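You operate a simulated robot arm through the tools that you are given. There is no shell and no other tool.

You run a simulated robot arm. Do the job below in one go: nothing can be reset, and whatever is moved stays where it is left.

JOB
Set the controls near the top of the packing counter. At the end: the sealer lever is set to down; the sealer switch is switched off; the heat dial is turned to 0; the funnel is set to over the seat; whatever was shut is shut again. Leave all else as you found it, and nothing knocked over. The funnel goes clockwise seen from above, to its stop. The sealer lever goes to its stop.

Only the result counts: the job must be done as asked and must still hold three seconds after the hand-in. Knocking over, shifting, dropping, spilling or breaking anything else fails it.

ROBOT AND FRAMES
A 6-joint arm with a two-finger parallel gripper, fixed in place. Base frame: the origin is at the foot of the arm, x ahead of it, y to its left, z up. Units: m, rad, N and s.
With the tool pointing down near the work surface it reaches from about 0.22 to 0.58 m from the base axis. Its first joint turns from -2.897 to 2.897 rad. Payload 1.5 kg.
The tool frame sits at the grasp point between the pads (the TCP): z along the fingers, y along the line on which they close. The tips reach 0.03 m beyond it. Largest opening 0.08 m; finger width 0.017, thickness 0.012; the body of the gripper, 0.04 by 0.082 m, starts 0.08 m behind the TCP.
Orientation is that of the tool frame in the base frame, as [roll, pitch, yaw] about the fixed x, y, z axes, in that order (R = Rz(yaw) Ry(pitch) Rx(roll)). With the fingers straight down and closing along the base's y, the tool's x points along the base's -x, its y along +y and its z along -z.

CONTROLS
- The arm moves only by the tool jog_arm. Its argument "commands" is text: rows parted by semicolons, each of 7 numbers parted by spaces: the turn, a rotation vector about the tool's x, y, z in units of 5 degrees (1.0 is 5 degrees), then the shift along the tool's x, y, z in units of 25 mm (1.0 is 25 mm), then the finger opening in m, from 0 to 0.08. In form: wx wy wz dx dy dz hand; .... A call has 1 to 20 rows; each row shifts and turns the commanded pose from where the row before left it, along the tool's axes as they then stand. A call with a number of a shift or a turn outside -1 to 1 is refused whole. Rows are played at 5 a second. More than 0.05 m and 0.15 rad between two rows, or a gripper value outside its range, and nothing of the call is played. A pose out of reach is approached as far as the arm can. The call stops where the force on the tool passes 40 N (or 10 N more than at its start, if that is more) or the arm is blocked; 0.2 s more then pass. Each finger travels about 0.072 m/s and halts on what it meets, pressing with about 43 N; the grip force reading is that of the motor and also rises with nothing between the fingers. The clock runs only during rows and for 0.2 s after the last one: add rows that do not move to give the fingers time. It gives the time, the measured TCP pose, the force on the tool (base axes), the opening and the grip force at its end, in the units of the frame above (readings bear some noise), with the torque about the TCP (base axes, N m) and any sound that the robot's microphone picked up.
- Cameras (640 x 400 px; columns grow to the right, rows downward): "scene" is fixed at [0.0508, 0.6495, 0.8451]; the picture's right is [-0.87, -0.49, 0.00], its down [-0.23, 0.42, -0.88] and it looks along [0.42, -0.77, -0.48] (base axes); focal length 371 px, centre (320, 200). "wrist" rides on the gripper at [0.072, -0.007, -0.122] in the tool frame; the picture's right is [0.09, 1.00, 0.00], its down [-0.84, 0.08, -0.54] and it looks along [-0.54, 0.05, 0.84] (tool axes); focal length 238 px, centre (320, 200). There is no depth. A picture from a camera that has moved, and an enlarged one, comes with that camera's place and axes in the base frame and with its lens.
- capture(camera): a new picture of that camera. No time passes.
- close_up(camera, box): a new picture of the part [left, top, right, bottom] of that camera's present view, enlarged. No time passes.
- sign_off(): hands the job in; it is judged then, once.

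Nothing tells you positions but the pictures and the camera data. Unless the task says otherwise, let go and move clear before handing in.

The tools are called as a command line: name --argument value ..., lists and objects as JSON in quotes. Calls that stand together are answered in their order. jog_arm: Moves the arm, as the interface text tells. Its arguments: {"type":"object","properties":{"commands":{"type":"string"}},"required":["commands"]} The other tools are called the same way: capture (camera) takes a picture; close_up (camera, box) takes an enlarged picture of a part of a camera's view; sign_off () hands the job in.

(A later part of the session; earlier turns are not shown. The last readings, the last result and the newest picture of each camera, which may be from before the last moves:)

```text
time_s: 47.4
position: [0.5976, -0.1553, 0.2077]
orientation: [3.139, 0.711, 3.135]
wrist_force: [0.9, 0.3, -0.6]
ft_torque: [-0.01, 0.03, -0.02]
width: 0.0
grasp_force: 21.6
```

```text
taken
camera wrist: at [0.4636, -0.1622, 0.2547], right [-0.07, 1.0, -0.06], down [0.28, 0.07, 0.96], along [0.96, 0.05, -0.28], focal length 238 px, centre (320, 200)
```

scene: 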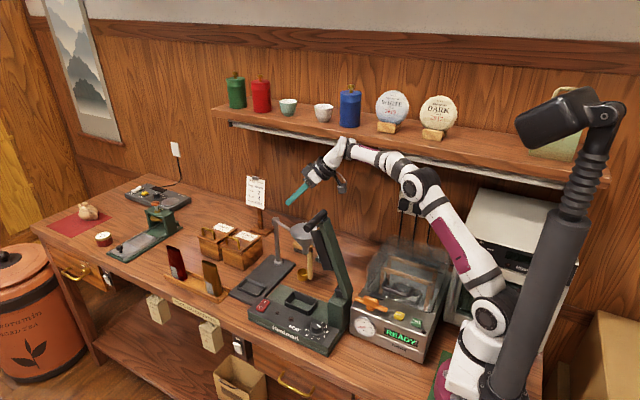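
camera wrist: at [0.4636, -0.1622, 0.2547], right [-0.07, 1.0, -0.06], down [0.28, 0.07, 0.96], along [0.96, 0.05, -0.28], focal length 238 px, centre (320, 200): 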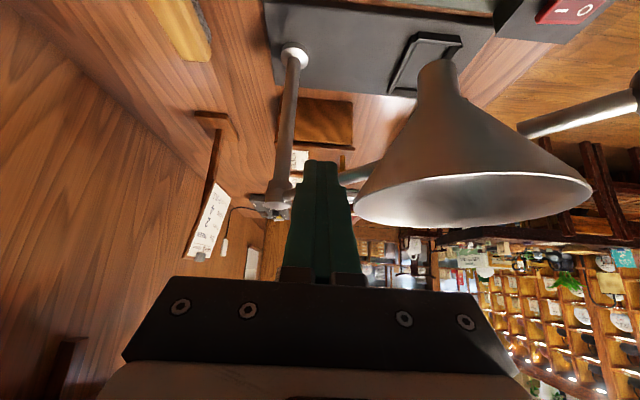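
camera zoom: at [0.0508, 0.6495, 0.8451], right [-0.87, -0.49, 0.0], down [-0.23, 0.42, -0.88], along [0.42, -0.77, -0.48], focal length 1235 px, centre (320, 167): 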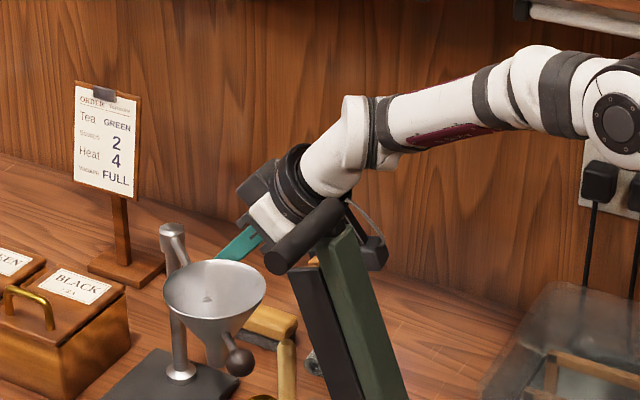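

The funnel is swinging freely, now near 140°. I'll continue along the arc, adding a little side tilt to keep the forearm away from the lever.

jog_arm --commands "-0.5 0 0 0 0 0 0; 0 0 0 -0.2 0.416 0.19 0; -0.5 0 0 0 0 0 0; 0 0 0 -0.254 0.352 0.252 0; -0.5 0 0 0 0 0 0; 0 0 0 -0.303 0.272 0.3 0; -0.5 0 0 0 0 0 0; 0 0 0 -0.333 0.178 0.323 0; 0 0 0 0 0 0 0"

close_up --camera "scene" --box '[220, 150, 380, 270]'

capture --camera "wrist"

```text
time_s: 49.4
position: [0.6342, -0.1225, 0.2076]
orientation: [2.963, 0.712, 3.137]
wrist_force: [0.5, -0.6, 0.7]
ft_torque: [0.01, -0.01, -0.02]
width: 0.0002
grasp_force: 21.6
```

```text
3.33 times, centred on (300, 210) of scene
camera zoom: at [0.0508, 0.6495, 0.8451], right [-0.87, -0.49, 0.0], down [-0.23, 0.42, -0.88], along [0.42, -0.77, -0.48], focal length 1235 px, centre (387, 167)
```

zoom: 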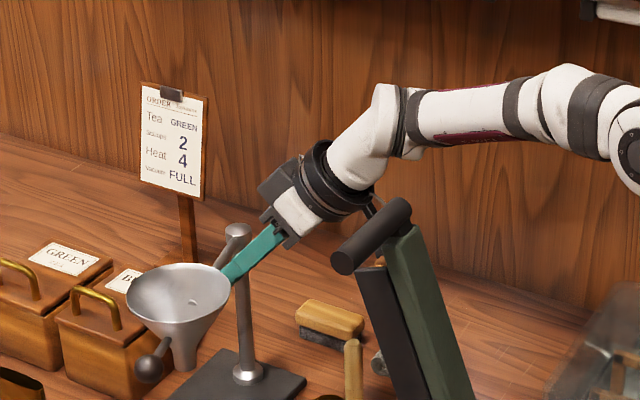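

```text
taken
camera wrist: at [0.5026, -0.1507, 0.2526], right [-0.18, 0.98, 0.07], down [0.28, -0.02, 0.96], along [0.94, 0.19, -0.27], focal length 238 px, centre (320, 200)
```

wrist: 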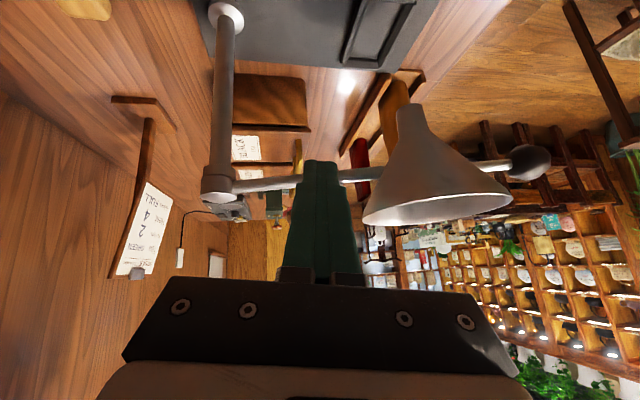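

The funnel is at about 103°. I'll continue to 90° and feel for the stop.

jog_arm --commands "0 0 0 -0.182 0.049 0.168 0; 0 0 0 -0.182 0.049 0.168 0; -0.5 0 0 0 0 0 0; 0 0 0 0 0 0 0"

close_up --camera "scene" --box '[220, 150, 380, 270]'

capture --camera "wrist"

```text
time_s: 50.4
position: [0.6455, -0.119, 0.2076]
orientation: [2.921, 0.712, 3.136]
wrist_force: [0.3, -0.5, -0.6]
ft_torque: [-0.02, -0.01, 0.02]
width: 0.0001
grasp_force: 21.9
```

```text
3.33 times, centred on (300, 210) of scene
camera zoom: at [0.0508, 0.6495, 0.8451], right [-0.87, -0.49, 0.0], down [-0.23, 0.42, -0.88], along [0.42, -0.77, -0.48], focal length 1235 px, centre (387, 167)
```

zoom: 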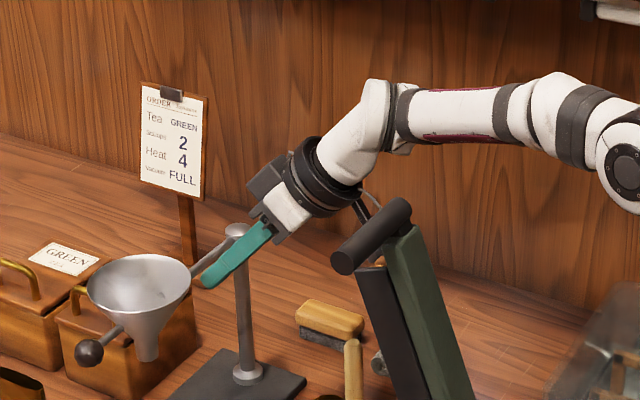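

```text
taken
camera wrist: at [0.5154, -0.1524, 0.2518], right [-0.21, 0.97, 0.1], down [0.28, -0.04, 0.96], along [0.94, 0.23, -0.26], focal length 238 px, centre (320, 200)
```

wrist: 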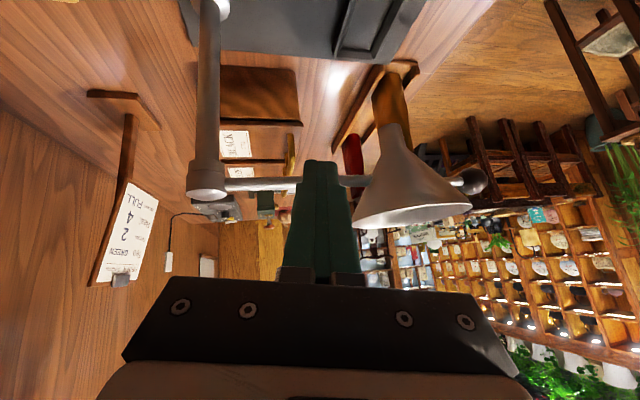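

The funnel is about over the seat, with no stop felt yet. I'll advance in very small steps and watch the force.

jog_arm --commands "0 0 0 -0.12 0.0 0.105 0; 0 0 0 -0.12 0.0 0.105 0; 0 0 0 0 0 0 0"

close_up --camera "scene" --box '[220, 150, 380, 270]'

```text
time_s: 51.2
position: [0.6552, -0.1178, 0.2084]
orientation: [2.92, 0.711, 3.136]
wrist_force: [-14.1, -0.7, 3.2]
ft_torque: [-0.01, 0.21, -0.07]
width: 0.0001
grasp_force: 21.0
```

```text
3.33 times, centred on (300, 210) of scene
camera zoom: at [0.0508, 0.6495, 0.8451], right [-0.87, -0.49, 0.0], down [-0.23, 0.42, -0.88], along [0.42, -0.77, -0.48], focal length 1235 px, centre (387, 167)
```

zoom: 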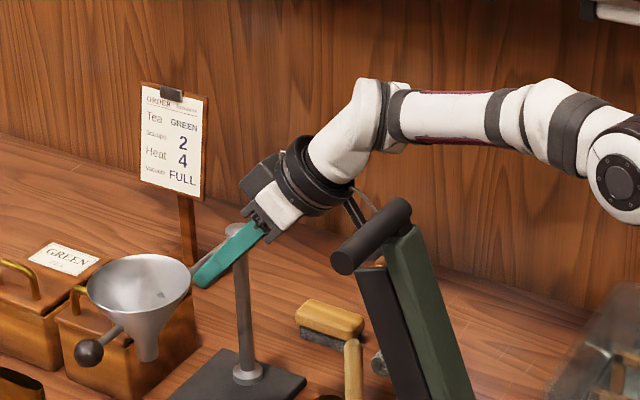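

I felt about 14 N and the funnel no longer moves, so it is at its stop above the seat. I'll back off toward −x and retreat up and behind the lever.

jog_arm --commands "0 0 0 0.908 0.17 -0.764 0; 0 0 0 0.152 -0.017 -0.842 0; 0 0 0 0.152 -0.017 -0.842 0; 0 0 0 0.152 -0.017 -0.842 0; 0 0 0 0.152 -0.017 -0.842 0; 1 0 0 0 0 0 0; 1 0 0 0 0 0 0; 0.54 0 0 0 0 0 0; 0 0 0 0.12 -0.067 -0.983 0; 0 0 0 0.12 -0.067 -0.983 0; 0 0 0 0.12 -0.067 -0.983 0; 0 0 0 0.12 -0.067 -0.983 0; 0 0 0 0.12 -0.067 -0.983 0; 0 0 0 0.12 -0.067 -0.983 0; 0 0 0 0.231 0 -0.834 0; 0 0 0 0.231 0 -0.834 0; 0 0 0 0.231 0 -0.834 0; 0 0 0 0.231 0 -0.834 0; 0 0 0 0.231 0 -0.834 0; 0 0 0 0 0 0 0"

capture --camera "scene"

capture --camera "wrist"

```text
time_s: 55.4
position: [0.3597, -0.1469, 0.42]
orientation: [-3.141, 0.712, 3.136]
wrist_force: [0.1, -0.2, 0.5]
ft_torque: [-0.03, 0.01, 0.0]
width: 0.0
grasp_force: 21.3
```

```text
taken
```

scene: 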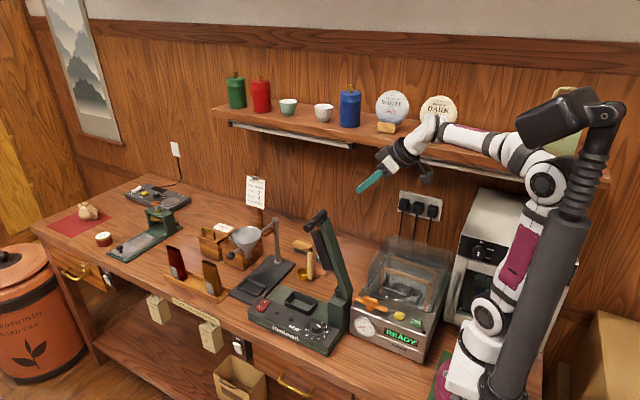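

```text
taken
camera wrist: at [0.2247, -0.1532, 0.4675], right [-0.06, 1.0, -0.06], down [0.28, 0.08, 0.96], along [0.96, 0.04, -0.28], focal length 238 px, centre (320, 200)
```

wrist: 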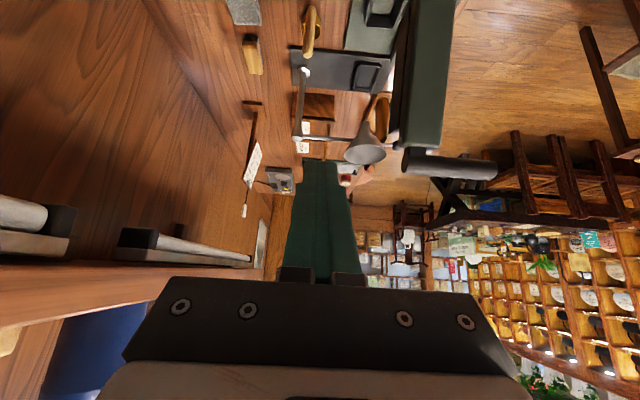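

The funnel stands over its seat and the area is clear. I'll look closely at the lever and the funnel's final place before planning the lever move.

close_up --camera "scene" --box '[220, 200, 380, 360]'

close_up --camera "wrist" --box '[330, 0, 510, 200]'

close_up --camera "scene" --box '[230, 210, 350, 290]'

```text
2.50 times, centred on (300, 280) of scene
camera zoom: at [0.0508, 0.6495, 0.8451], right [-0.87, -0.49, 0.0], down [-0.23, 0.42, -0.88], along [0.42, -0.77, -0.48], focal length 926 px, centre (370, 0)
```

zoom: 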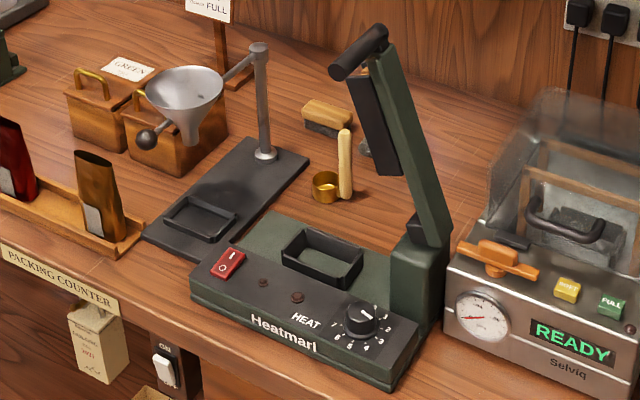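

```text
2.00 times, centred on (420, 100) of wrist
camera zoom: at [0.2247, -0.1532, 0.4675], right [-0.06, 1.0, -0.06], down [0.28, 0.08, 0.96], along [0.96, 0.04, -0.28], focal length 477 px, centre (120, 400)
```

zoom: 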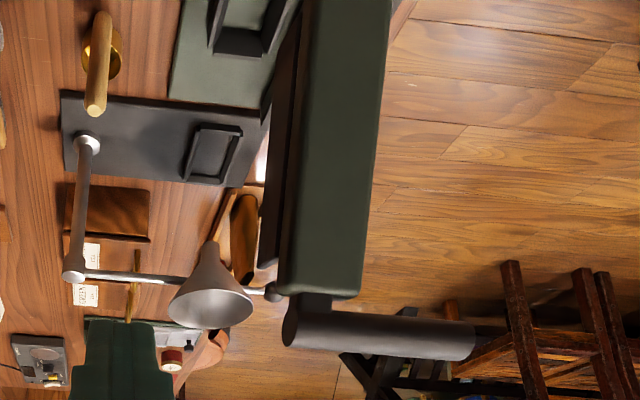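

```text
5.00 times, centred on (290, 250) of scene
camera zoom: at [0.0508, 0.6495, 0.8451], right [-0.87, -0.49, 0.0], down [-0.23, 0.42, -0.88], along [0.42, -0.77, -0.48], focal length 1853 px, centre (470, -50)
```

zoom: 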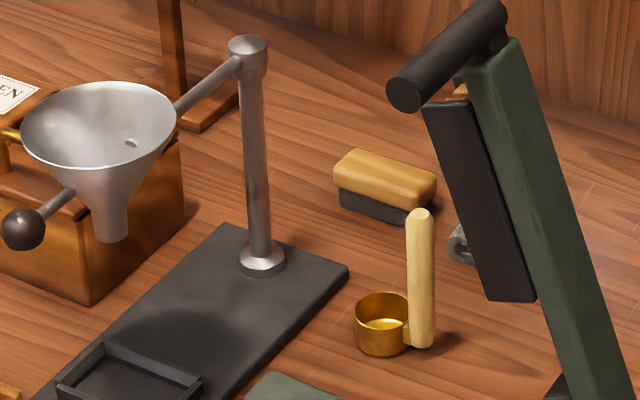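

The handle is free between y≈-0.037 and 0.024, about 0.02 m thick, at (0.427, ·, 0.366). I'll move above and behind it and roll the gripper so the fingers straddle the handle in the lever's plane.

jog_arm --commands "0 0 0 -0.236 0.936 -0.642 0; 0 0 0 -0.236 0.936 -0.642 0; 0 0 0 -0.236 0.936 -0.642 0; 0 0 0 -0.236 0.936 -0.642 0; 0 0 0 -0.236 0.936 -0.642 0; 0 0 -1 0 0 0 0; 0 0 -1 0 0 0 0; 0 0 -1 0 0 0 0; 0 0 -1 0 0 0 0; 0 0 -1 0 0 0 0; 0 0 -1 0 0 0 0; 0 0 -1 0 0 0 0; 0 0 -1 0 0 0 0; 0 0 -1 0 0 0 0; 0 0 -1 0 0 0 0; 0 0 -1 0 0 0 0; 0 0 -1 0 0 0 0; 0 0 -1 0 0 0 0; 0 0 -1 0 0 0 0"

jog_arm --commands "0 0 -1 0 0 0 0; 0 0 -1 0 0 0 0; 0 0 -1 0 0 0 0; 0 0 -1 0 0 0 0; 0 0 0 0 0 0 0.06; 0 0 0 0 0 0 0.06; 0 0 0 0 0 0 0.06"

capture --camera "wrist"

capture --camera "scene"

```text
time_s: 59.4
position: [0.3279, -0.0293, 0.5005]
orientation: [-2.46, 0.223, -1.843]
wrist_force: [-0.1, 1.0, -0.2]
ft_torque: [0.0, 0.0, -0.01]
width: 0.0
grasp_force: 21.2
```

```text
time_s: 61.0
position: [0.3289, -0.0302, 0.4995]
orientation: [-2.429, -0.002, -1.576]
wrist_force: [0.0, 0.0, 0.2]
ft_torque: [0.0, 0.03, 0.01]
width: 0.0601
grasp_force: 0.0
```

```text
taken
camera wrist: at [0.2541, -0.1017, 0.5983], right [-0.75, -0.09, -0.65], down [-0.41, 0.84, 0.36], along [0.51, 0.54, -0.67], focal length 238 px, centre (320, 200)
```

wrist: 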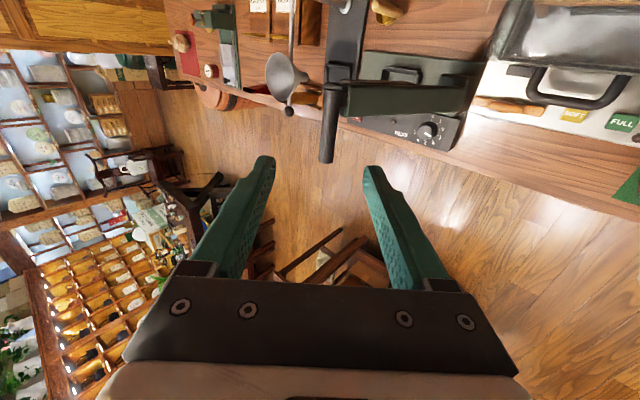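

```text
taken
```

scene: 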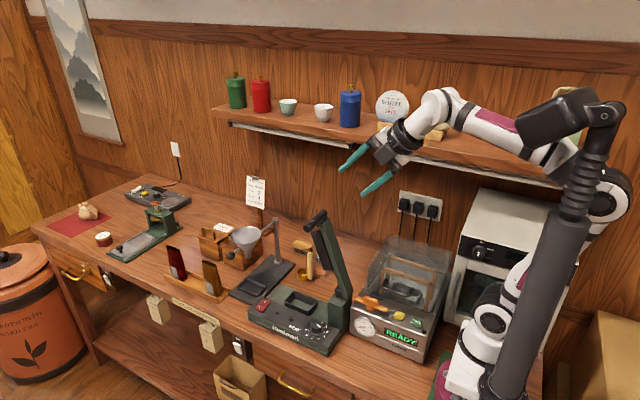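

The fingers are open and will straddle the handle. I'll line up laterally and approach partway.

jog_arm --commands "0 0 0 -0.66 0.26 0 0.06; 0 0 0 -0.66 0.26 0 0.06; 0 0 0 0 0 1 0.06; 0 0 0 0 0 1 0.06; 0 0 0 0 0 1 0.06; 0 0 0 0 0 0.5 0.06; 0 0 0 0 0 0 0.06"

capture --camera "wrist"

close_up --camera "scene" --box '[260, 130, 420, 250]'

```text
time_s: 62.6
position: [0.3773, 0.0028, 0.4265]
orientation: [-2.431, 0.0, -1.574]
wrist_force: [0.6, 0.6, 0.1]
ft_torque: [-0.01, -0.01, -0.01]
width: 0.0602
grasp_force: 0.2
```

```text
taken
camera wrist: at [0.303, -0.0694, 0.5247], right [-0.75, -0.09, -0.65], down [-0.41, 0.84, 0.36], along [0.51, 0.54, -0.67], focal length 238 px, centre (320, 200)
```

wrist: 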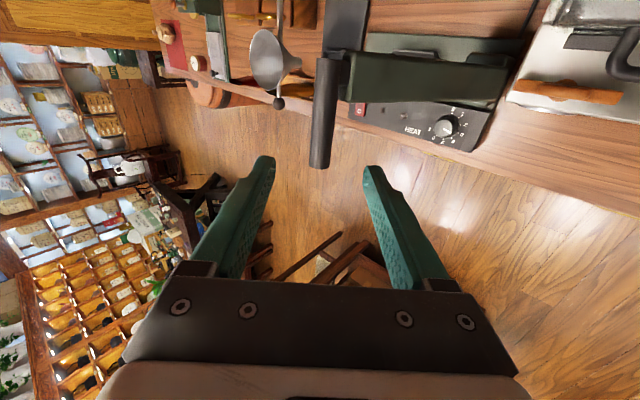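

```text
3.33 times, centred on (340, 190) of scene
camera zoom: at [0.0508, 0.6495, 0.8451], right [-0.87, -0.49, 0.0], down [-0.23, 0.42, -0.88], along [0.42, -0.77, -0.48], focal length 1235 px, centre (253, 233)
```

zoom: 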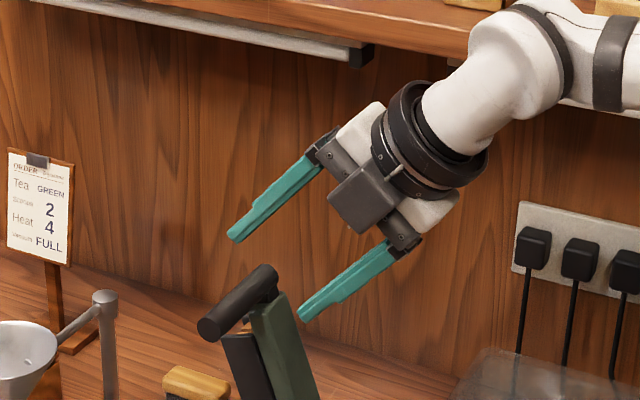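

Alignment looks right. I'll advance so the handle lies between the pads.

jog_arm --commands "0 0 0 0 0 1 0.06; 0 0 0 0 0 1 0.06; 0 0 0 0 0 1 0.06; 0 0 0 0 0 0 0.06"

capture --camera "wrist"

close_up --camera "scene" --box '[260, 150, 420, 270]'

```text
time_s: 63.6
position: [0.425, 0.0017, 0.3702]
orientation: [-2.43, 0.0, -1.576]
wrist_force: [-0.5, 0.5, -0.2]
ft_torque: [-0.03, -0.02, 0.0]
width: 0.0598
grasp_force: 0.1
```

```text
taken
camera wrist: at [0.3504, -0.0705, 0.4674], right [-0.75, -0.09, -0.65], down [-0.41, 0.84, 0.36], along [0.51, 0.54, -0.67], focal length 238 px, centre (320, 200)
```

wrist: 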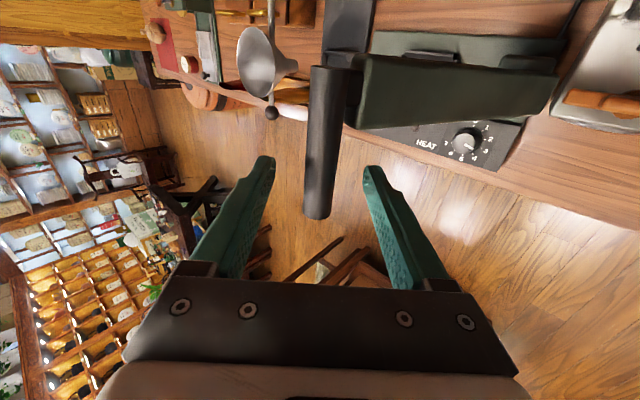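

```text
3.33 times, centred on (340, 210) of scene
camera zoom: at [0.0508, 0.6495, 0.8451], right [-0.87, -0.49, 0.0], down [-0.23, 0.42, -0.88], along [0.42, -0.77, -0.48], focal length 1235 px, centre (253, 167)
```

zoom: 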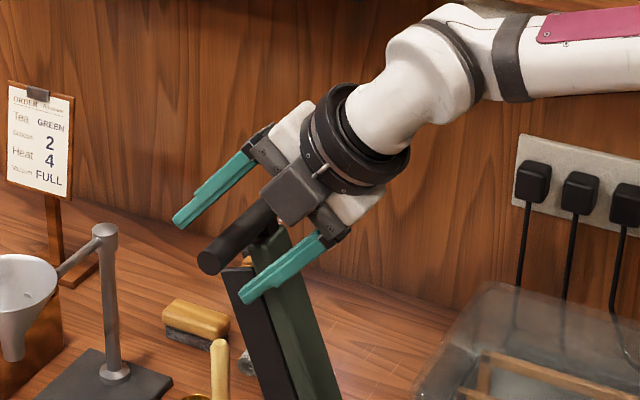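

The handle is between the pads. I'll close on it.

jog_arm --commands "0 0 0 0 0 0 0.03; 0 0 0 0 0 0 0.015; 0 0 0 0 0 0 0.01; 0 0 0 0 0 0 0.01"

close_up --camera "scene" --box '[260, 150, 420, 270]'

```text
time_s: 64.6
position: [0.4258, 0.0014, 0.3695]
orientation: [-2.429, -0.001, -1.576]
wrist_force: [3.9, 0.5, -1.5]
ft_torque: [-0.15, -0.04, 0.06]
width: 0.0196
grasp_force: 33.4
```

```text
3.33 times, centred on (340, 210) of scene
camera zoom: at [0.0508, 0.6495, 0.8451], right [-0.87, -0.49, 0.0], down [-0.23, 0.42, -0.88], along [0.42, -0.77, -0.48], focal length 1235 px, centre (253, 167)
```

zoom: 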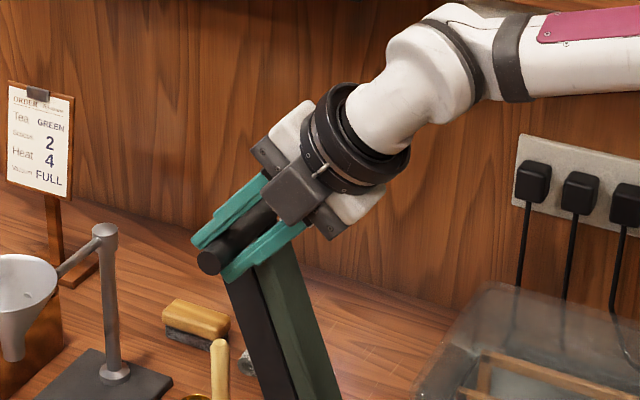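

The grip is firm on the 0.02 m handle. I'll start swinging the lever down along its arc, checking forces as I go.

jog_arm --commands "0 0 0 0 -0.21 0.385 0.005; 0 0 0 0 -0.21 0.384 0.005; 0 0 0 0 -0.174 0.393 0.005; 0 0 0 0 -0.173 0.392 0.005; 0 0 0 0 0 0 0.005"

close_up --camera "scene" --box '[260, 150, 420, 270]'

```text
time_s: 65.8
position: [0.4657, 0.0021, 0.3514]
orientation: [-2.428, -0.003, -1.574]
wrist_force: [6.4, -6.9, 10.2]
ft_torque: [0.01, -0.14, 0.0]
width: 0.0192
grasp_force: 33.7
```

```text
3.33 times, centred on (340, 210) of scene
camera zoom: at [0.0508, 0.6495, 0.8451], right [-0.87, -0.49, 0.0], down [-0.23, 0.42, -0.88], along [0.42, -0.77, -0.48], focal length 1235 px, centre (253, 167)
```

zoom: 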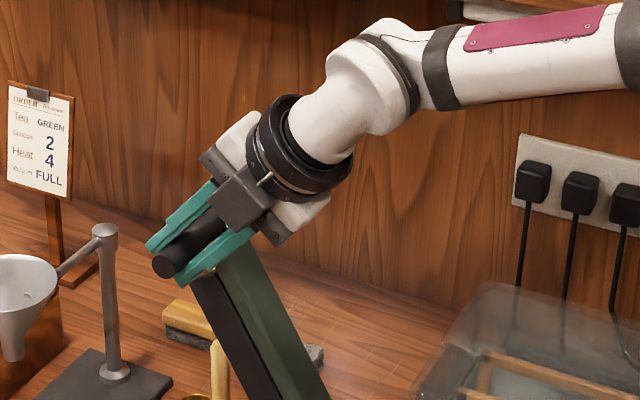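

The lever follows well with moderate radial force. I'll continue with a slightly corrected arc.

jog_arm --commands "0 0 0 0 -0.183 0.406 0.005; 0 0 0 0 -0.183 0.406 0.005; 0 0 0 0 -0.118 0.427 0.005; 0 0 0 0 -0.118 0.426 0.005; 0 0 0 0 0 0 0.005"

```text
time_s: 67.0
position: [0.5035, 0.002, 0.3272]
orientation: [-2.435, -0.001, -1.575]
wrist_force: [-14.4, -7.8, -19.0]
ft_torque: [-0.3, 0.23, -0.01]
width: 0.0198
grasp_force: 34.0
```

The radial force changed sign, which lets me locate the hinge at about (0.345, 0.134). I'll correct the arc and continue.

jog_arm --commands "0 0 0 0 0.014 0.534 0.005; 0 0 0 0 0.014 0.534 0.005; 0 0 0 0 -0.013 0.434 0.005; 0 0 0 0 -0.013 0.434 0.005; 0 0 0 0 0 0 0.005"

close_up --camera "scene" --box '[220, 170, 380, 290]'

```text
time_s: 68.2
position: [0.5373, 0.0023, 0.2962]
orientation: [-2.419, -0.002, -1.575]
wrist_force: [31.6, -3.3, 26.9]
ft_torque: [0.1, -0.44, 0.12]
width: 0.0198
grasp_force: 33.8
```

```text
3.33 times, centred on (300, 230) of scene
camera zoom: at [0.0508, 0.6495, 0.8451], right [-0.87, -0.49, 0.0], down [-0.23, 0.42, -0.88], along [0.42, -0.77, -0.48], focal length 1235 px, centre (387, 100)
```

zoom: 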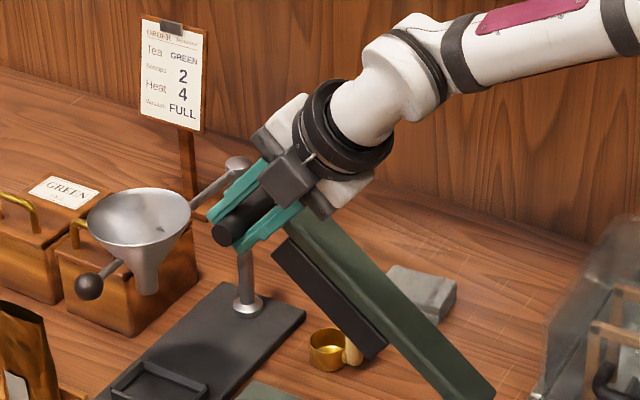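

The lever is at about 40° and still follows, but the radial force has built up. I'll relieve it with a small outward correction and read the force again.

jog_arm --commands "0 0 0 0 -0.1 0 0.005; 0 0 0 0 0 0 0.005"

```text
time_s: 68.8
position: [0.5365, 0.003, 0.2956]
orientation: [-2.426, 0.0, -1.575]
wrist_force: [22.3, 8.0, 18.3]
ft_torque: [-0.01, -0.35, 0.17]
width: 0.0193
grasp_force: 33.3
```

jog_arm --commands "0 0 0 0 -0.16 0 0.005; 0 0 0 0 0 0 0.005"

```text
time_s: 69.4
position: [0.5381, 0.0022, 0.2947]
orientation: [-2.437, 0.002, -1.577]
wrist_force: [-4.3, 14.0, -6.3]
ft_torque: [0.05, 0.03, 0.26]
width: 0.0196
grasp_force: 33.5
```

Forces are now small. I'll continue two steps at a time with the refitted hinge.

jog_arm --commands "0 0 0 0 0.02 0.436 0.005; 0 0 0 0 0.021 0.437 0.005; 0 0 0 0 0.059 0.433 0.005; 0 0 0 0 0.059 0.433 0.005; 0 0 0 0 0 0 0.005"

close_up --camera "scene" --box '[220, 190, 380, 310]'

```text
time_s: 70.2
position: [0.555, 0.004, 0.2721]
orientation: [-2.44, 0.001, -1.578]
wrist_force: [-0.5, -0.2, -1.8]
ft_torque: [-0.2, -0.06, 0.09]
width: 0.0195
grasp_force: 33.8
stopped in row 3: the force on the tool passed its limit at 42 N (the readings are from after the stop); the commanded pose is now the measured one
```

```text
3.33 times, centred on (300, 250) of scene
camera zoom: at [0.0508, 0.6495, 0.8451], right [-0.87, -0.49, 0.0], down [-0.23, 0.42, -0.88], along [0.42, -0.77, -0.48], focal length 1235 px, centre (387, 33)
```

zoom: 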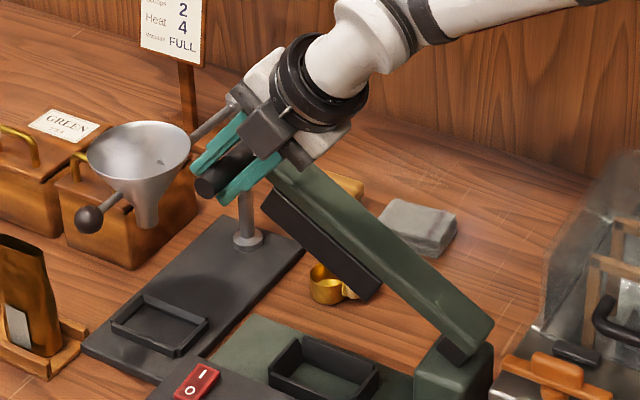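

The force peak has relaxed; the lever is at about 34° and moving well. I'll go on with slower, finer steps.

jog_arm --commands "0 0 0 0 0.04 0.287 0.005; 0 0 0 0 0.045 0.287 0.005; 0 0 0 0 0.05 0.286 0.005; 0 0 0 0 0 0 0.005; 0 0 0 0 0 0 0.005"

```text
time_s: 71.3
position: [0.5657, 0.0025, 0.2524]
orientation: [-2.441, 0.001, -1.577]
wrist_force: [-3.3, 3.4, -1.3]
ft_torque: [0.08, -0.07, 0.16]
width: 0.0199
grasp_force: 33.3
```

jog_arm --commands "0 0 0 0 0.066 0.284 0.005; 0 0 0 0 0.072 0.283 0.005; 0 0 0 0 0.077 0.283 0.005; 0 0 0 0 0.088 0.28 0.005; 0 0 0 0 0.095 0.278 0.005; 0 0 0 0 0.103 0.274 0.005; 0 0 0 0 0 0 0.005"

close_up --camera "scene" --box '[220, 200, 380, 320]'

```text
time_s: 73.0
position: [0.5838, 0.0028, 0.2116]
orientation: [-2.445, 0.001, -1.575]
wrist_force: [-20.7, 12.0, -6.7]
ft_torque: [-0.03, 0.15, 0.19]
width: 0.0194
grasp_force: 33.2
```

```text
3.33 times, centred on (300, 260) of scene
camera zoom: at [0.0508, 0.6495, 0.8451], right [-0.87, -0.49, 0.0], down [-0.23, 0.42, -0.88], along [0.42, -0.77, -0.48], focal length 1235 px, centre (387, 0)
```

zoom: 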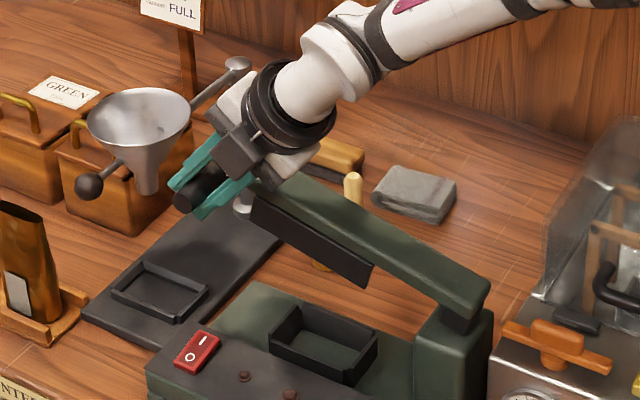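

There's a slight inward pull, so I'll trim x and continue downward.

jog_arm --commands "0 0 0 0 0.15 0.237 0.005; 0 0 0 0 0.15 0.237 0.005; 0 0 0 0 0.15 0.237 0.005; 0 0 0 0 0 0 0.005"

```text
time_s: 74.0
position: [0.5887, 0.0026, 0.1959]
orientation: [-2.433, -0.001, -1.575]
wrist_force: [25.4, 6.4, 6.0]
ft_torque: [0.02, -0.22, 0.13]
width: 0.0197
grasp_force: 33.7
```

jog_arm --commands "0 0 0 0 0.125 0.258 0.005; 0 0 0 0 0.132 0.255 0.005; 0 0 0 0 0.138 0.25 0.005; 0 0 0 0 0 0 0.005"

close_up --camera "scene" --box '[220, 200, 380, 320]'

capture --camera "wrist"

```text
time_s: 74.5
position: [0.5905, 0.0013, 0.1843]
orientation: [-2.432, -0.002, -1.577]
wrist_force: [2.5, -1.3, 0.3]
ft_torque: [-0.05, -0.09, 0.01]
width: 0.0198
grasp_force: 33.5
stopped in row 2: the force on the tool passed its limit at 41 N (the readings are from after the stop); the commanded pose is now the measured one
```

```text
3.33 times, centred on (300, 260) of scene
camera zoom: at [0.0508, 0.6495, 0.8451], right [-0.87, -0.49, 0.0], down [-0.23, 0.42, -0.88], along [0.42, -0.77, -0.48], focal length 1235 px, centre (387, 0)
```

zoom: 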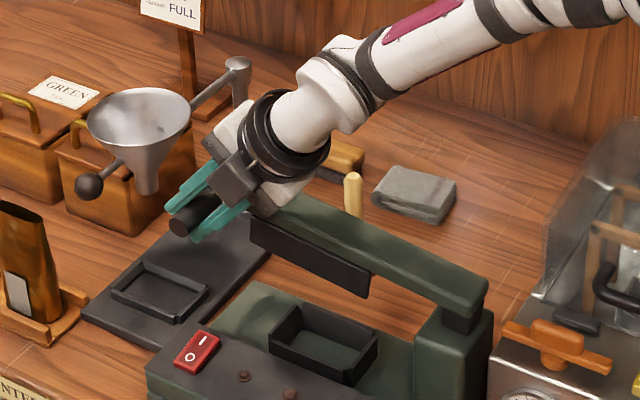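

```text
taken
camera wrist: at [0.5164, -0.0703, 0.2823], right [-0.76, -0.09, -0.65], down [-0.41, 0.84, 0.36], along [0.51, 0.54, -0.67], focal length 238 px, centre (320, 200)
```

wrist: 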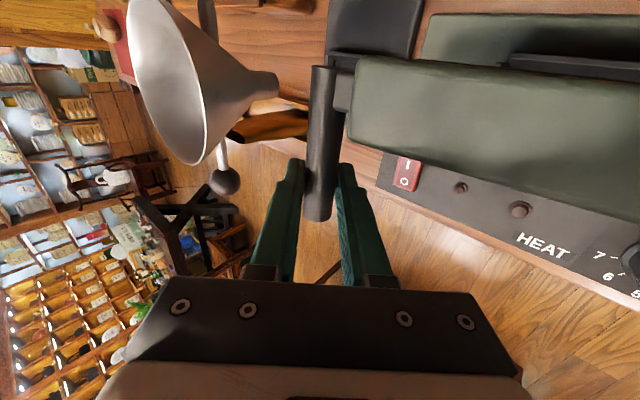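

The lever is at about 12° with the forces relaxed, so I'll keep going in small steps.

jog_arm --commands "0 0 0 0 0.139 0.25 0.005; 0 0 0 0 0.146 0.248 0.005; 0 0 0 0 0.155 0.245 0.005; 0 0 0 0 0 0 0.005"

```text
time_s: 75.5
position: [0.5958, 0.0009, 0.1628]
orientation: [-2.436, -0.001, -1.579]
wrist_force: [-5.1, -10.2, -0.8]
ft_torque: [-0.11, 0.01, 0.02]
width: 0.0197
grasp_force: 33.1
```

jog_arm --commands "0 0 0 0 0.162 0.237 0.005; 0 0 0 0 0.169 0.233 0.005; 0 0 0 0 0.175 0.229 0.005; 0 0 0 0 0 0 0.005"

close_up --camera "scene" --box '[220, 220, 380, 340]'

```text
time_s: 76.4
position: [0.6009, 0.0042, 0.1477]
orientation: [-2.415, -0.001, -1.574]
wrist_force: [-16.8, -0.7, 13.9]
ft_torque: [-0.06, 0.08, -0.12]
width: 0.0196
grasp_force: 33.1
stopped in row 4: the force on the tool passed its limit at 42 N (the readings are from after the stop); the commanded pose is now the measured one
```

```text
3.33 times, centred on (300, 280) of scene
camera zoom: at [0.0508, 0.6495, 0.8451], right [-0.87, -0.49, 0.0], down [-0.23, 0.42, -0.88], along [0.42, -0.77, -0.48], focal length 1235 px, centre (387, -67)
```

zoom: 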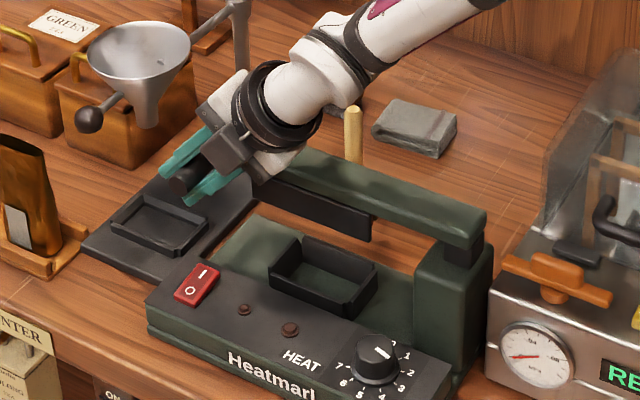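

The lever now looks about level and the downward push met resistance. I'll test whether this is the stop with a small further push down.

jog_arm --commands "0 0 0 0 0.1 -0.08 0.005; 0 0 0 0 0 0 0.005"

jog_arm --commands "0 0 0 0 0.052 0.06 0.005; 0 0 0 0 0.052 0.06 0.005; 0 0 0 0 0 0 0.005"

close_up --camera "scene" --box '[220, 220, 380, 340]'

```text
time_s: 76.9
position: [0.5989, 0.0036, 0.1497]
orientation: [-2.404, -0.004, -1.571]
wrist_force: [4.7, -2.0, -1.3]
ft_torque: [0.0, -0.02, -0.08]
width: 0.0196
grasp_force: 33.3
stopped in row 2: the force on the tool passed its limit at 43 N (the readings are from after the stop); the commanded pose is now the measured one
```

```text
time_s: 77.7
position: [0.5991, 0.0034, 0.1476]
orientation: [-2.402, -0.004, -1.568]
wrist_force: [-12.1, -5.0, 20.8]
ft_torque: [0.06, -0.01, -0.09]
width: 0.0196
grasp_force: 33.5
```

```text
3.33 times, centred on (300, 280) of scene
camera zoom: at [0.0508, 0.6495, 0.8451], right [-0.87, -0.49, 0.0], down [-0.23, 0.42, -0.88], along [0.42, -0.77, -0.48], focal length 1235 px, centre (387, -67)
```

zoom: 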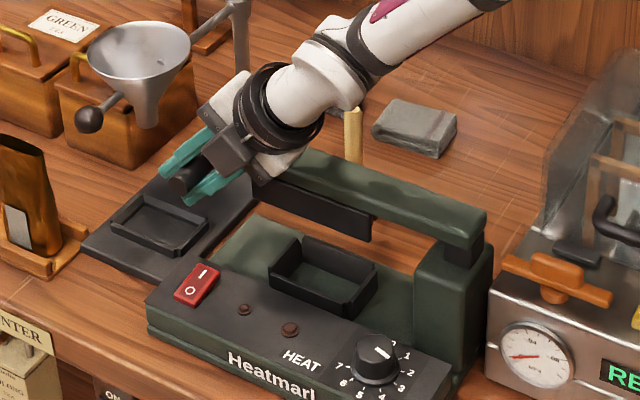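

The lever appears to be against its stop. I'll open the fingers slightly, retreat along the finger direction, and see whether it stays down.

jog_arm --commands "0 0 0 0 0 0 0.032; 0 0 0 0 0 0 0.036; 0 0 0 0 0 0 0.036; 0 0 0 0 0 -0.5 0.036; 0 0 0 0 0 -1 0.036; 0 0 0 0 0 -1 0.036; 0 0 0 0 0 -1 0.036; 0 0 0 0 0 -1 0.036; 0 0 0 0 0 0 0.036"

close_up --camera "scene" --box '[220, 220, 380, 340]'

capture --camera "wrist"

```text
time_s: 79.7
position: [0.5247, 0.0024, 0.2284]
orientation: [-2.404, -0.005, -1.572]
wrist_force: [0.7, -0.3, 0.1]
ft_torque: [-0.02, 0.01, 0.02]
width: 0.0358
grasp_force: 0.0
```

```text
3.33 times, centred on (300, 280) of scene
camera zoom: at [0.0508, 0.6495, 0.8451], right [-0.87, -0.49, 0.0], down [-0.23, 0.42, -0.88], along [0.42, -0.77, -0.48], focal length 1235 px, centre (387, -67)
```

zoom: 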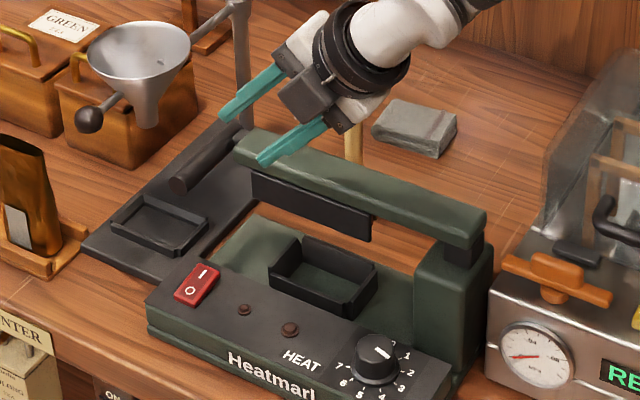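

```text
taken
camera wrist: at [0.4467, -0.0693, 0.3255], right [-0.74, -0.09, -0.67], down [-0.42, 0.84, 0.35], along [0.53, 0.54, -0.66], focal length 238 px, centre (320, 200)
```

wrist: 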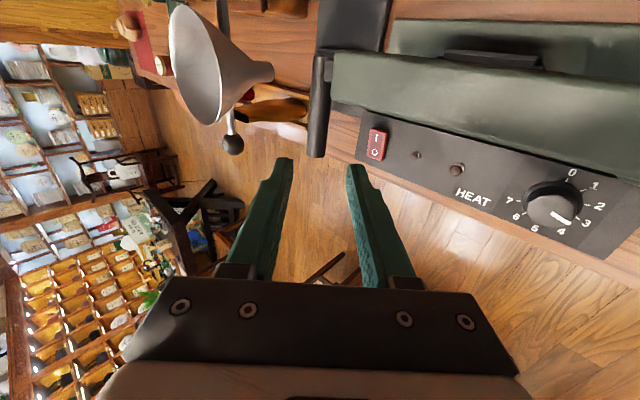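

The lever stays down after release. To confirm it is fully at its stop, I'll bring the tool vertical with fingers closed and press lightly on top of the lever arm.

jog_arm --commands "0 0 0 0.76 -0.207 -0.624 0; 0 0 0 0.76 -0.207 -0.624 0; 0 0 0 0.76 -0.207 -0.624 0; -1 0 0 0 0 0 0; -1 0 0 0 0 0 0; -1 0 0 0 0 0 0; -1 0 0 0 0 0 0; -1 0 0 0 0 0 0; -1 0 0 0 0 0 0; -1 0 0 0 0 0 0; -1 0 0 0 0 0 0; -0.45 0 0 0 0 0 0; 0 0 0 0 0 0 0"

capture --camera "wrist"

close_up --camera "scene" --box '[220, 220, 380, 340]'

```text
time_s: 82.5
position: [0.5036, -0.0531, 0.2748]
orientation: [-3.14, -0.003, -1.569]
wrist_force: [0.7, -0.4, 0.6]
ft_torque: [-0.02, -0.01, -0.03]
width: 0.0001
grasp_force: 21.0
```

```text
taken
camera wrist: at [0.5117, -0.1254, 0.3989], right [-1.0, -0.09, 0.0], down [-0.08, 0.84, 0.54], along [-0.05, 0.54, -0.84], focal length 238 px, centre (320, 200)
```

wrist: 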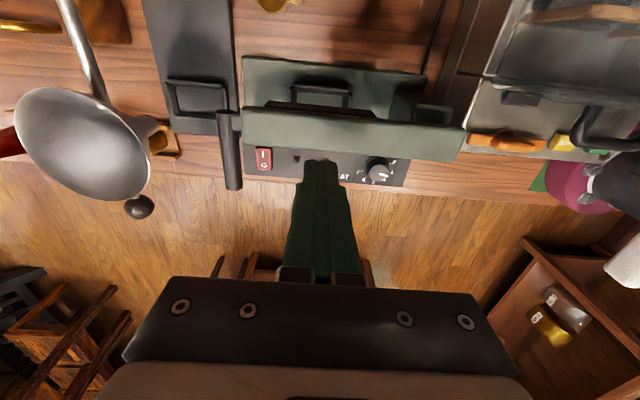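

```text
3.33 times, centred on (300, 280) of scene
camera zoom: at [0.0508, 0.6495, 0.8451], right [-0.87, -0.49, 0.0], down [-0.23, 0.42, -0.88], along [0.42, -0.77, -0.48], focal length 1235 px, centre (387, -67)
```

zoom: 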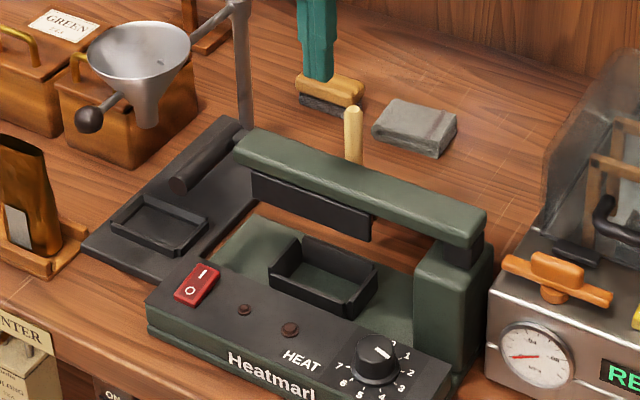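

The lever looks level. I'll press lightly on its top, near the handle end, to confirm there's no more travel.

jog_arm --commands "0 0 0 0 -0.6 0 0; 0 0 0 0 -0.6 0 0; 0 0 0 0 0 1 0; 0 0 0 0 0 1 0; 0 0 0 0 0 0.6 0; 0 0 0 0 0 0.2 0; 0 0 0 0 0 0.12 0; 0 0 0 0 0 0 0"

```text
time_s: 84.3
position: [0.5334, -0.0531, 0.203]
orientation: [3.141, -0.003, -1.569]
wrist_force: [0.7, -0.5, 0.1]
ft_torque: [-0.01, 0.03, 0.02]
width: 0.0
grasp_force: 21.5
```

jog_arm --commands "0 0 0 0 0 0.12 0; 0 0 0 0 0 0.12 0; 0 0 0 0 0 0.12 0; 0 0 0 0 0 0.12 0; 0 0 0 0 0 0 0"

close_up --camera "scene" --box '[220, 220, 380, 340]'

```text
time_s: 85.5
position: [0.5346, -0.0527, 0.1907]
orientation: [-3.14, -0.005, -1.57]
wrist_force: [0.8, -0.1, -0.8]
ft_torque: [0.0, 0.01, -0.01]
width: 0.0
grasp_force: 21.0
```

```text
3.33 times, centred on (300, 280) of scene
camera zoom: at [0.0508, 0.6495, 0.8451], right [-0.87, -0.49, 0.0], down [-0.23, 0.42, -0.88], along [0.42, -0.77, -0.48], focal length 1235 px, centre (387, -67)
```

zoom: 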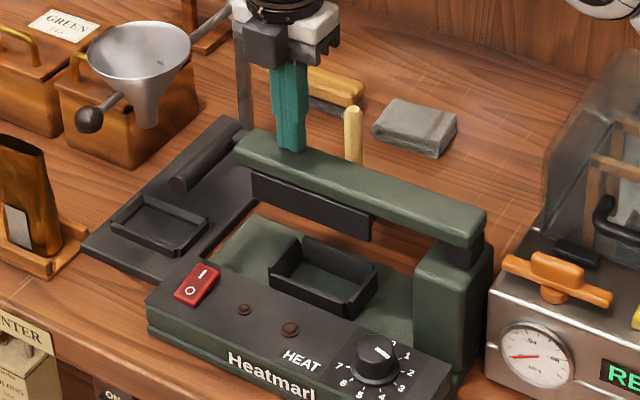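

Nearly on it; continuing in small steps.

jog_arm --commands "0 0 0 0 0 0.1 0; 0 0 0 0 0 0.1 0; 0 0 0 0 0 0.1 0; 0 0 0 0 0 0.1 0; 0 0 0 0 0 0 0"

close_up --camera "scene" --box '[220, 220, 380, 340]'

```text
time_s: 86.3
position: [0.5359, -0.0538, 0.1866]
orientation: [-3.137, -0.006, -1.571]
wrist_force: [-4.7, 0.7, 7.4]
ft_torque: [0.06, 0.16, 0.07]
width: 0.0
grasp_force: 21.2
stopped in row 3: the force on the tool passed its limit at 46 N (the readings are from after the stop); the commanded pose is now the measured one
```

```text
3.33 times, centred on (300, 280) of scene
camera zoom: at [0.0508, 0.6495, 0.8451], right [-0.87, -0.49, 0.0], down [-0.23, 0.42, -0.88], along [0.42, -0.77, -0.48], focal length 1235 px, centre (387, -67)
```

zoom: 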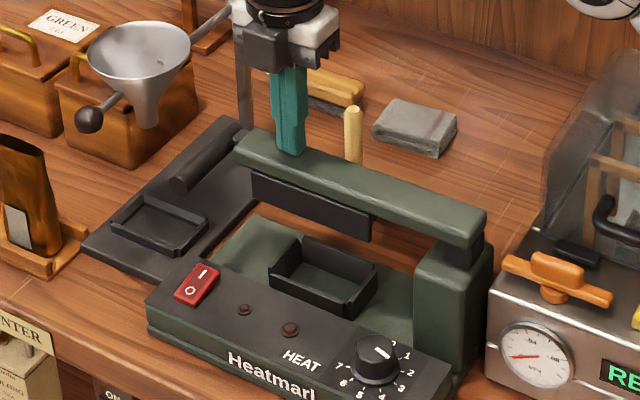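

The stop is solid: 46 N produced no motion, so the lever is fully down. Next is the dial. I'll lift, move above it, and pre-rotate the gripper clockwise so there's room to turn it counter-clockwise.

jog_arm --commands "0 0 0 0 0 -1 0; 0 0 0 0 0 -1 0; 0 0 0 0 0 -1 0; 0 0 0 0 0 -1 0; 0 0 0 0 0.887 0 0; 0 0 0 0 0.887 0 0; 0 0 0 0 0.887 0 0; 0 0 0 -0.8175 0.887 0 0; 0 0 0 -0.8175 0.887 0 0; 0 0 0 -0.8175 0.887 0 0; 0 0 0 -0.8175 0 0 0; 0 0 0 0 0 0 0"

jog_arm --commands "0 0 1 0 0 0 0; 0 0 1 0 0 0 0; 0 0 1 0 0 0 0; 0 0 1 0 0 0 0; 0 0 1 0 0 0 0; 0 0 1 0 0 0 0; 0 0 1 0 0 0 0; 0 0 1 0 0 0 0; 0 0 1 0 0 0 0; 0 0 1 0 0 0 0; 0 0 1 0 0 0 0; 0 0 1 0 0 0 0; 0 0 1 0 0 0 0; 0 0 1 0 0 0 0; 0 0 1 0 0 0 0; 0 0 1 0 0 0 0; 0 0 1 0 0 0 0; 0 0 1 0 0 0 0"

capture --camera "wrist"

capture --camera "scene"

```text
time_s: 88.9
position: [0.4011, 0.0283, 0.2852]
orientation: [-3.138, -0.003, -1.571]
wrist_force: [-0.2, 0.1, -0.3]
ft_torque: [0.0, -0.03, 0.0]
width: 0.0
grasp_force: 21.1
```

```text
time_s: 92.7
position: [0.4018, 0.0284, 0.2861]
orientation: [-3.139, 0.002, 3.14]
wrist_force: [0.5, -0.5, 0.4]
ft_torque: [0.03, 0.0, -0.01]
width: 0.0001
grasp_force: 20.9
```

```text
taken
camera wrist: at [0.3295, 0.0214, 0.4086], right [-0.09, 1.0, 0.0], down [0.83, 0.08, 0.55], along [0.54, 0.05, -0.84], focal length 238 px, centre (320, 200)
```

wrist: 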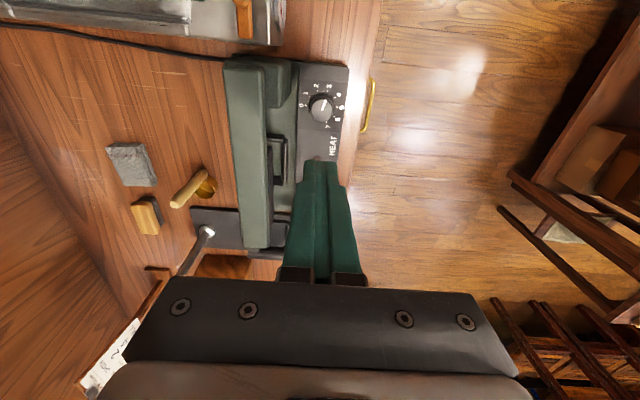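

```text
taken
```

scene: 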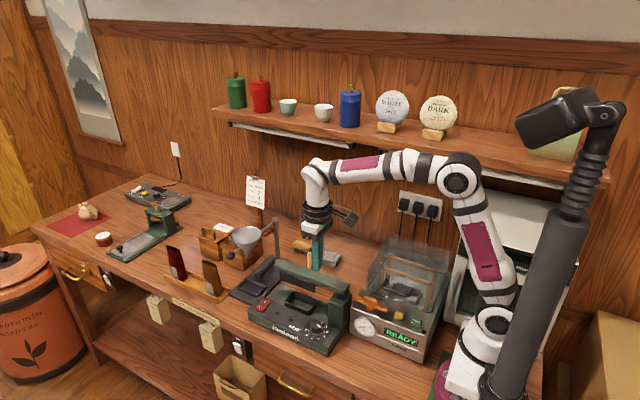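

All is in order. I'll zoom in on the dial to fix its position and scale.

close_up --camera "wrist" --box '[280, 60, 380, 160]'

close_up --camera "scene" --box '[290, 305, 350, 345]'

```text
4.00 times, centred on (330, 110) of wrist
camera zoom: at [0.3295, 0.0214, 0.4086], right [-0.09, 1.0, 0.0], down [0.83, 0.08, 0.55], along [0.54, 0.05, -0.84], focal length 953 px, centre (280, 560)
```

zoom: 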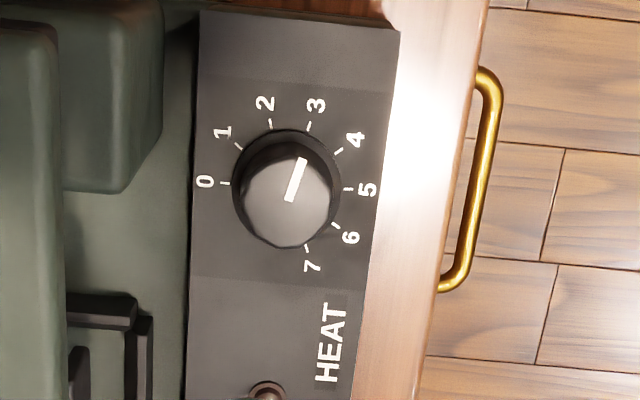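

```text
10.00 times, centred on (320, 325) of scene
camera zoom: at [0.0508, 0.6495, 0.8451], right [-0.87, -0.49, 0.0], down [-0.23, 0.42, -0.88], along [0.42, -0.77, -0.48], focal length 3706 px, centre (320, -1050)
```

zoom: 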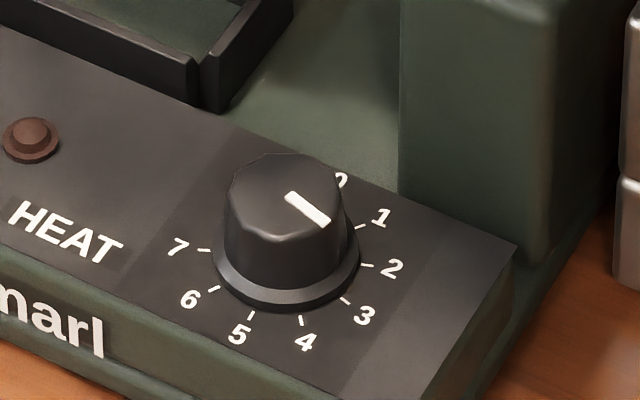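

Scale spacing reads about 35–36° per number; the dial is at (0.403, 0.030), with its top near z 0.073. I'll continue rotating the gripper clockwise by 85° and open the fingers.

jog_arm --commands "0 0 1 0 0 0 0.055; 0 0 1 0 0 0 0.055; 0 0 1 0 0 0 0.055; 0 0 1 0 0 0 0.055; 0 0 1 0 0 0 0.055; 0 0 1 0 0 0 0.055; 0 0 1 0 0 0 0.055; 0 0 1 0 0 0 0.055; 0 0 1 0 0 0 0.055; 0 0 1 0 0 0 0.055; 0 0 1 0 0 0 0.055; 0 0 1 0 0 0 0.055; 0 0 1 0 0 0 0.055; 0 0 1 0 0 0 0.055; 0 0 1 0 0 0 0.055; 0 0 1 0 0 0 0.055; 0 0 1 0 0 0 0.055; 0 0 0 0 0 0 0.055"

capture --camera "wrist"

```text
time_s: 96.5
position: [0.4012, 0.0285, 0.2853]
orientation: [3.138, 0.003, 1.656]
wrist_force: [-0.5, -0.6, -0.5]
ft_torque: [0.02, 0.0, -0.02]
width: 0.0548
grasp_force: 0.0
```

```text
taken
camera wrist: at [0.389, 0.0991, 0.4087], right [0.98, 0.18, 0.0], down [0.15, -0.83, 0.55], along [0.1, -0.54, -0.84], focal length 238 px, centre (320, 200)
```

wrist: 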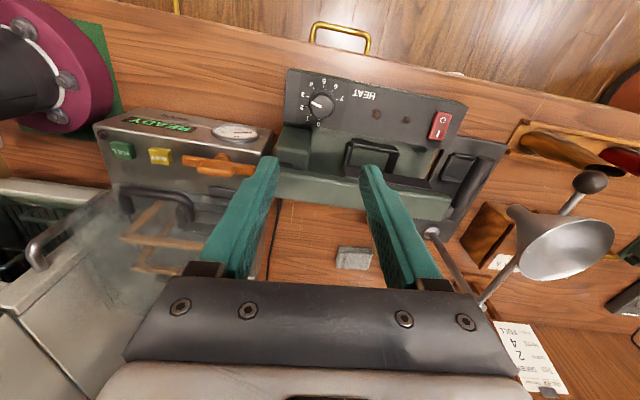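

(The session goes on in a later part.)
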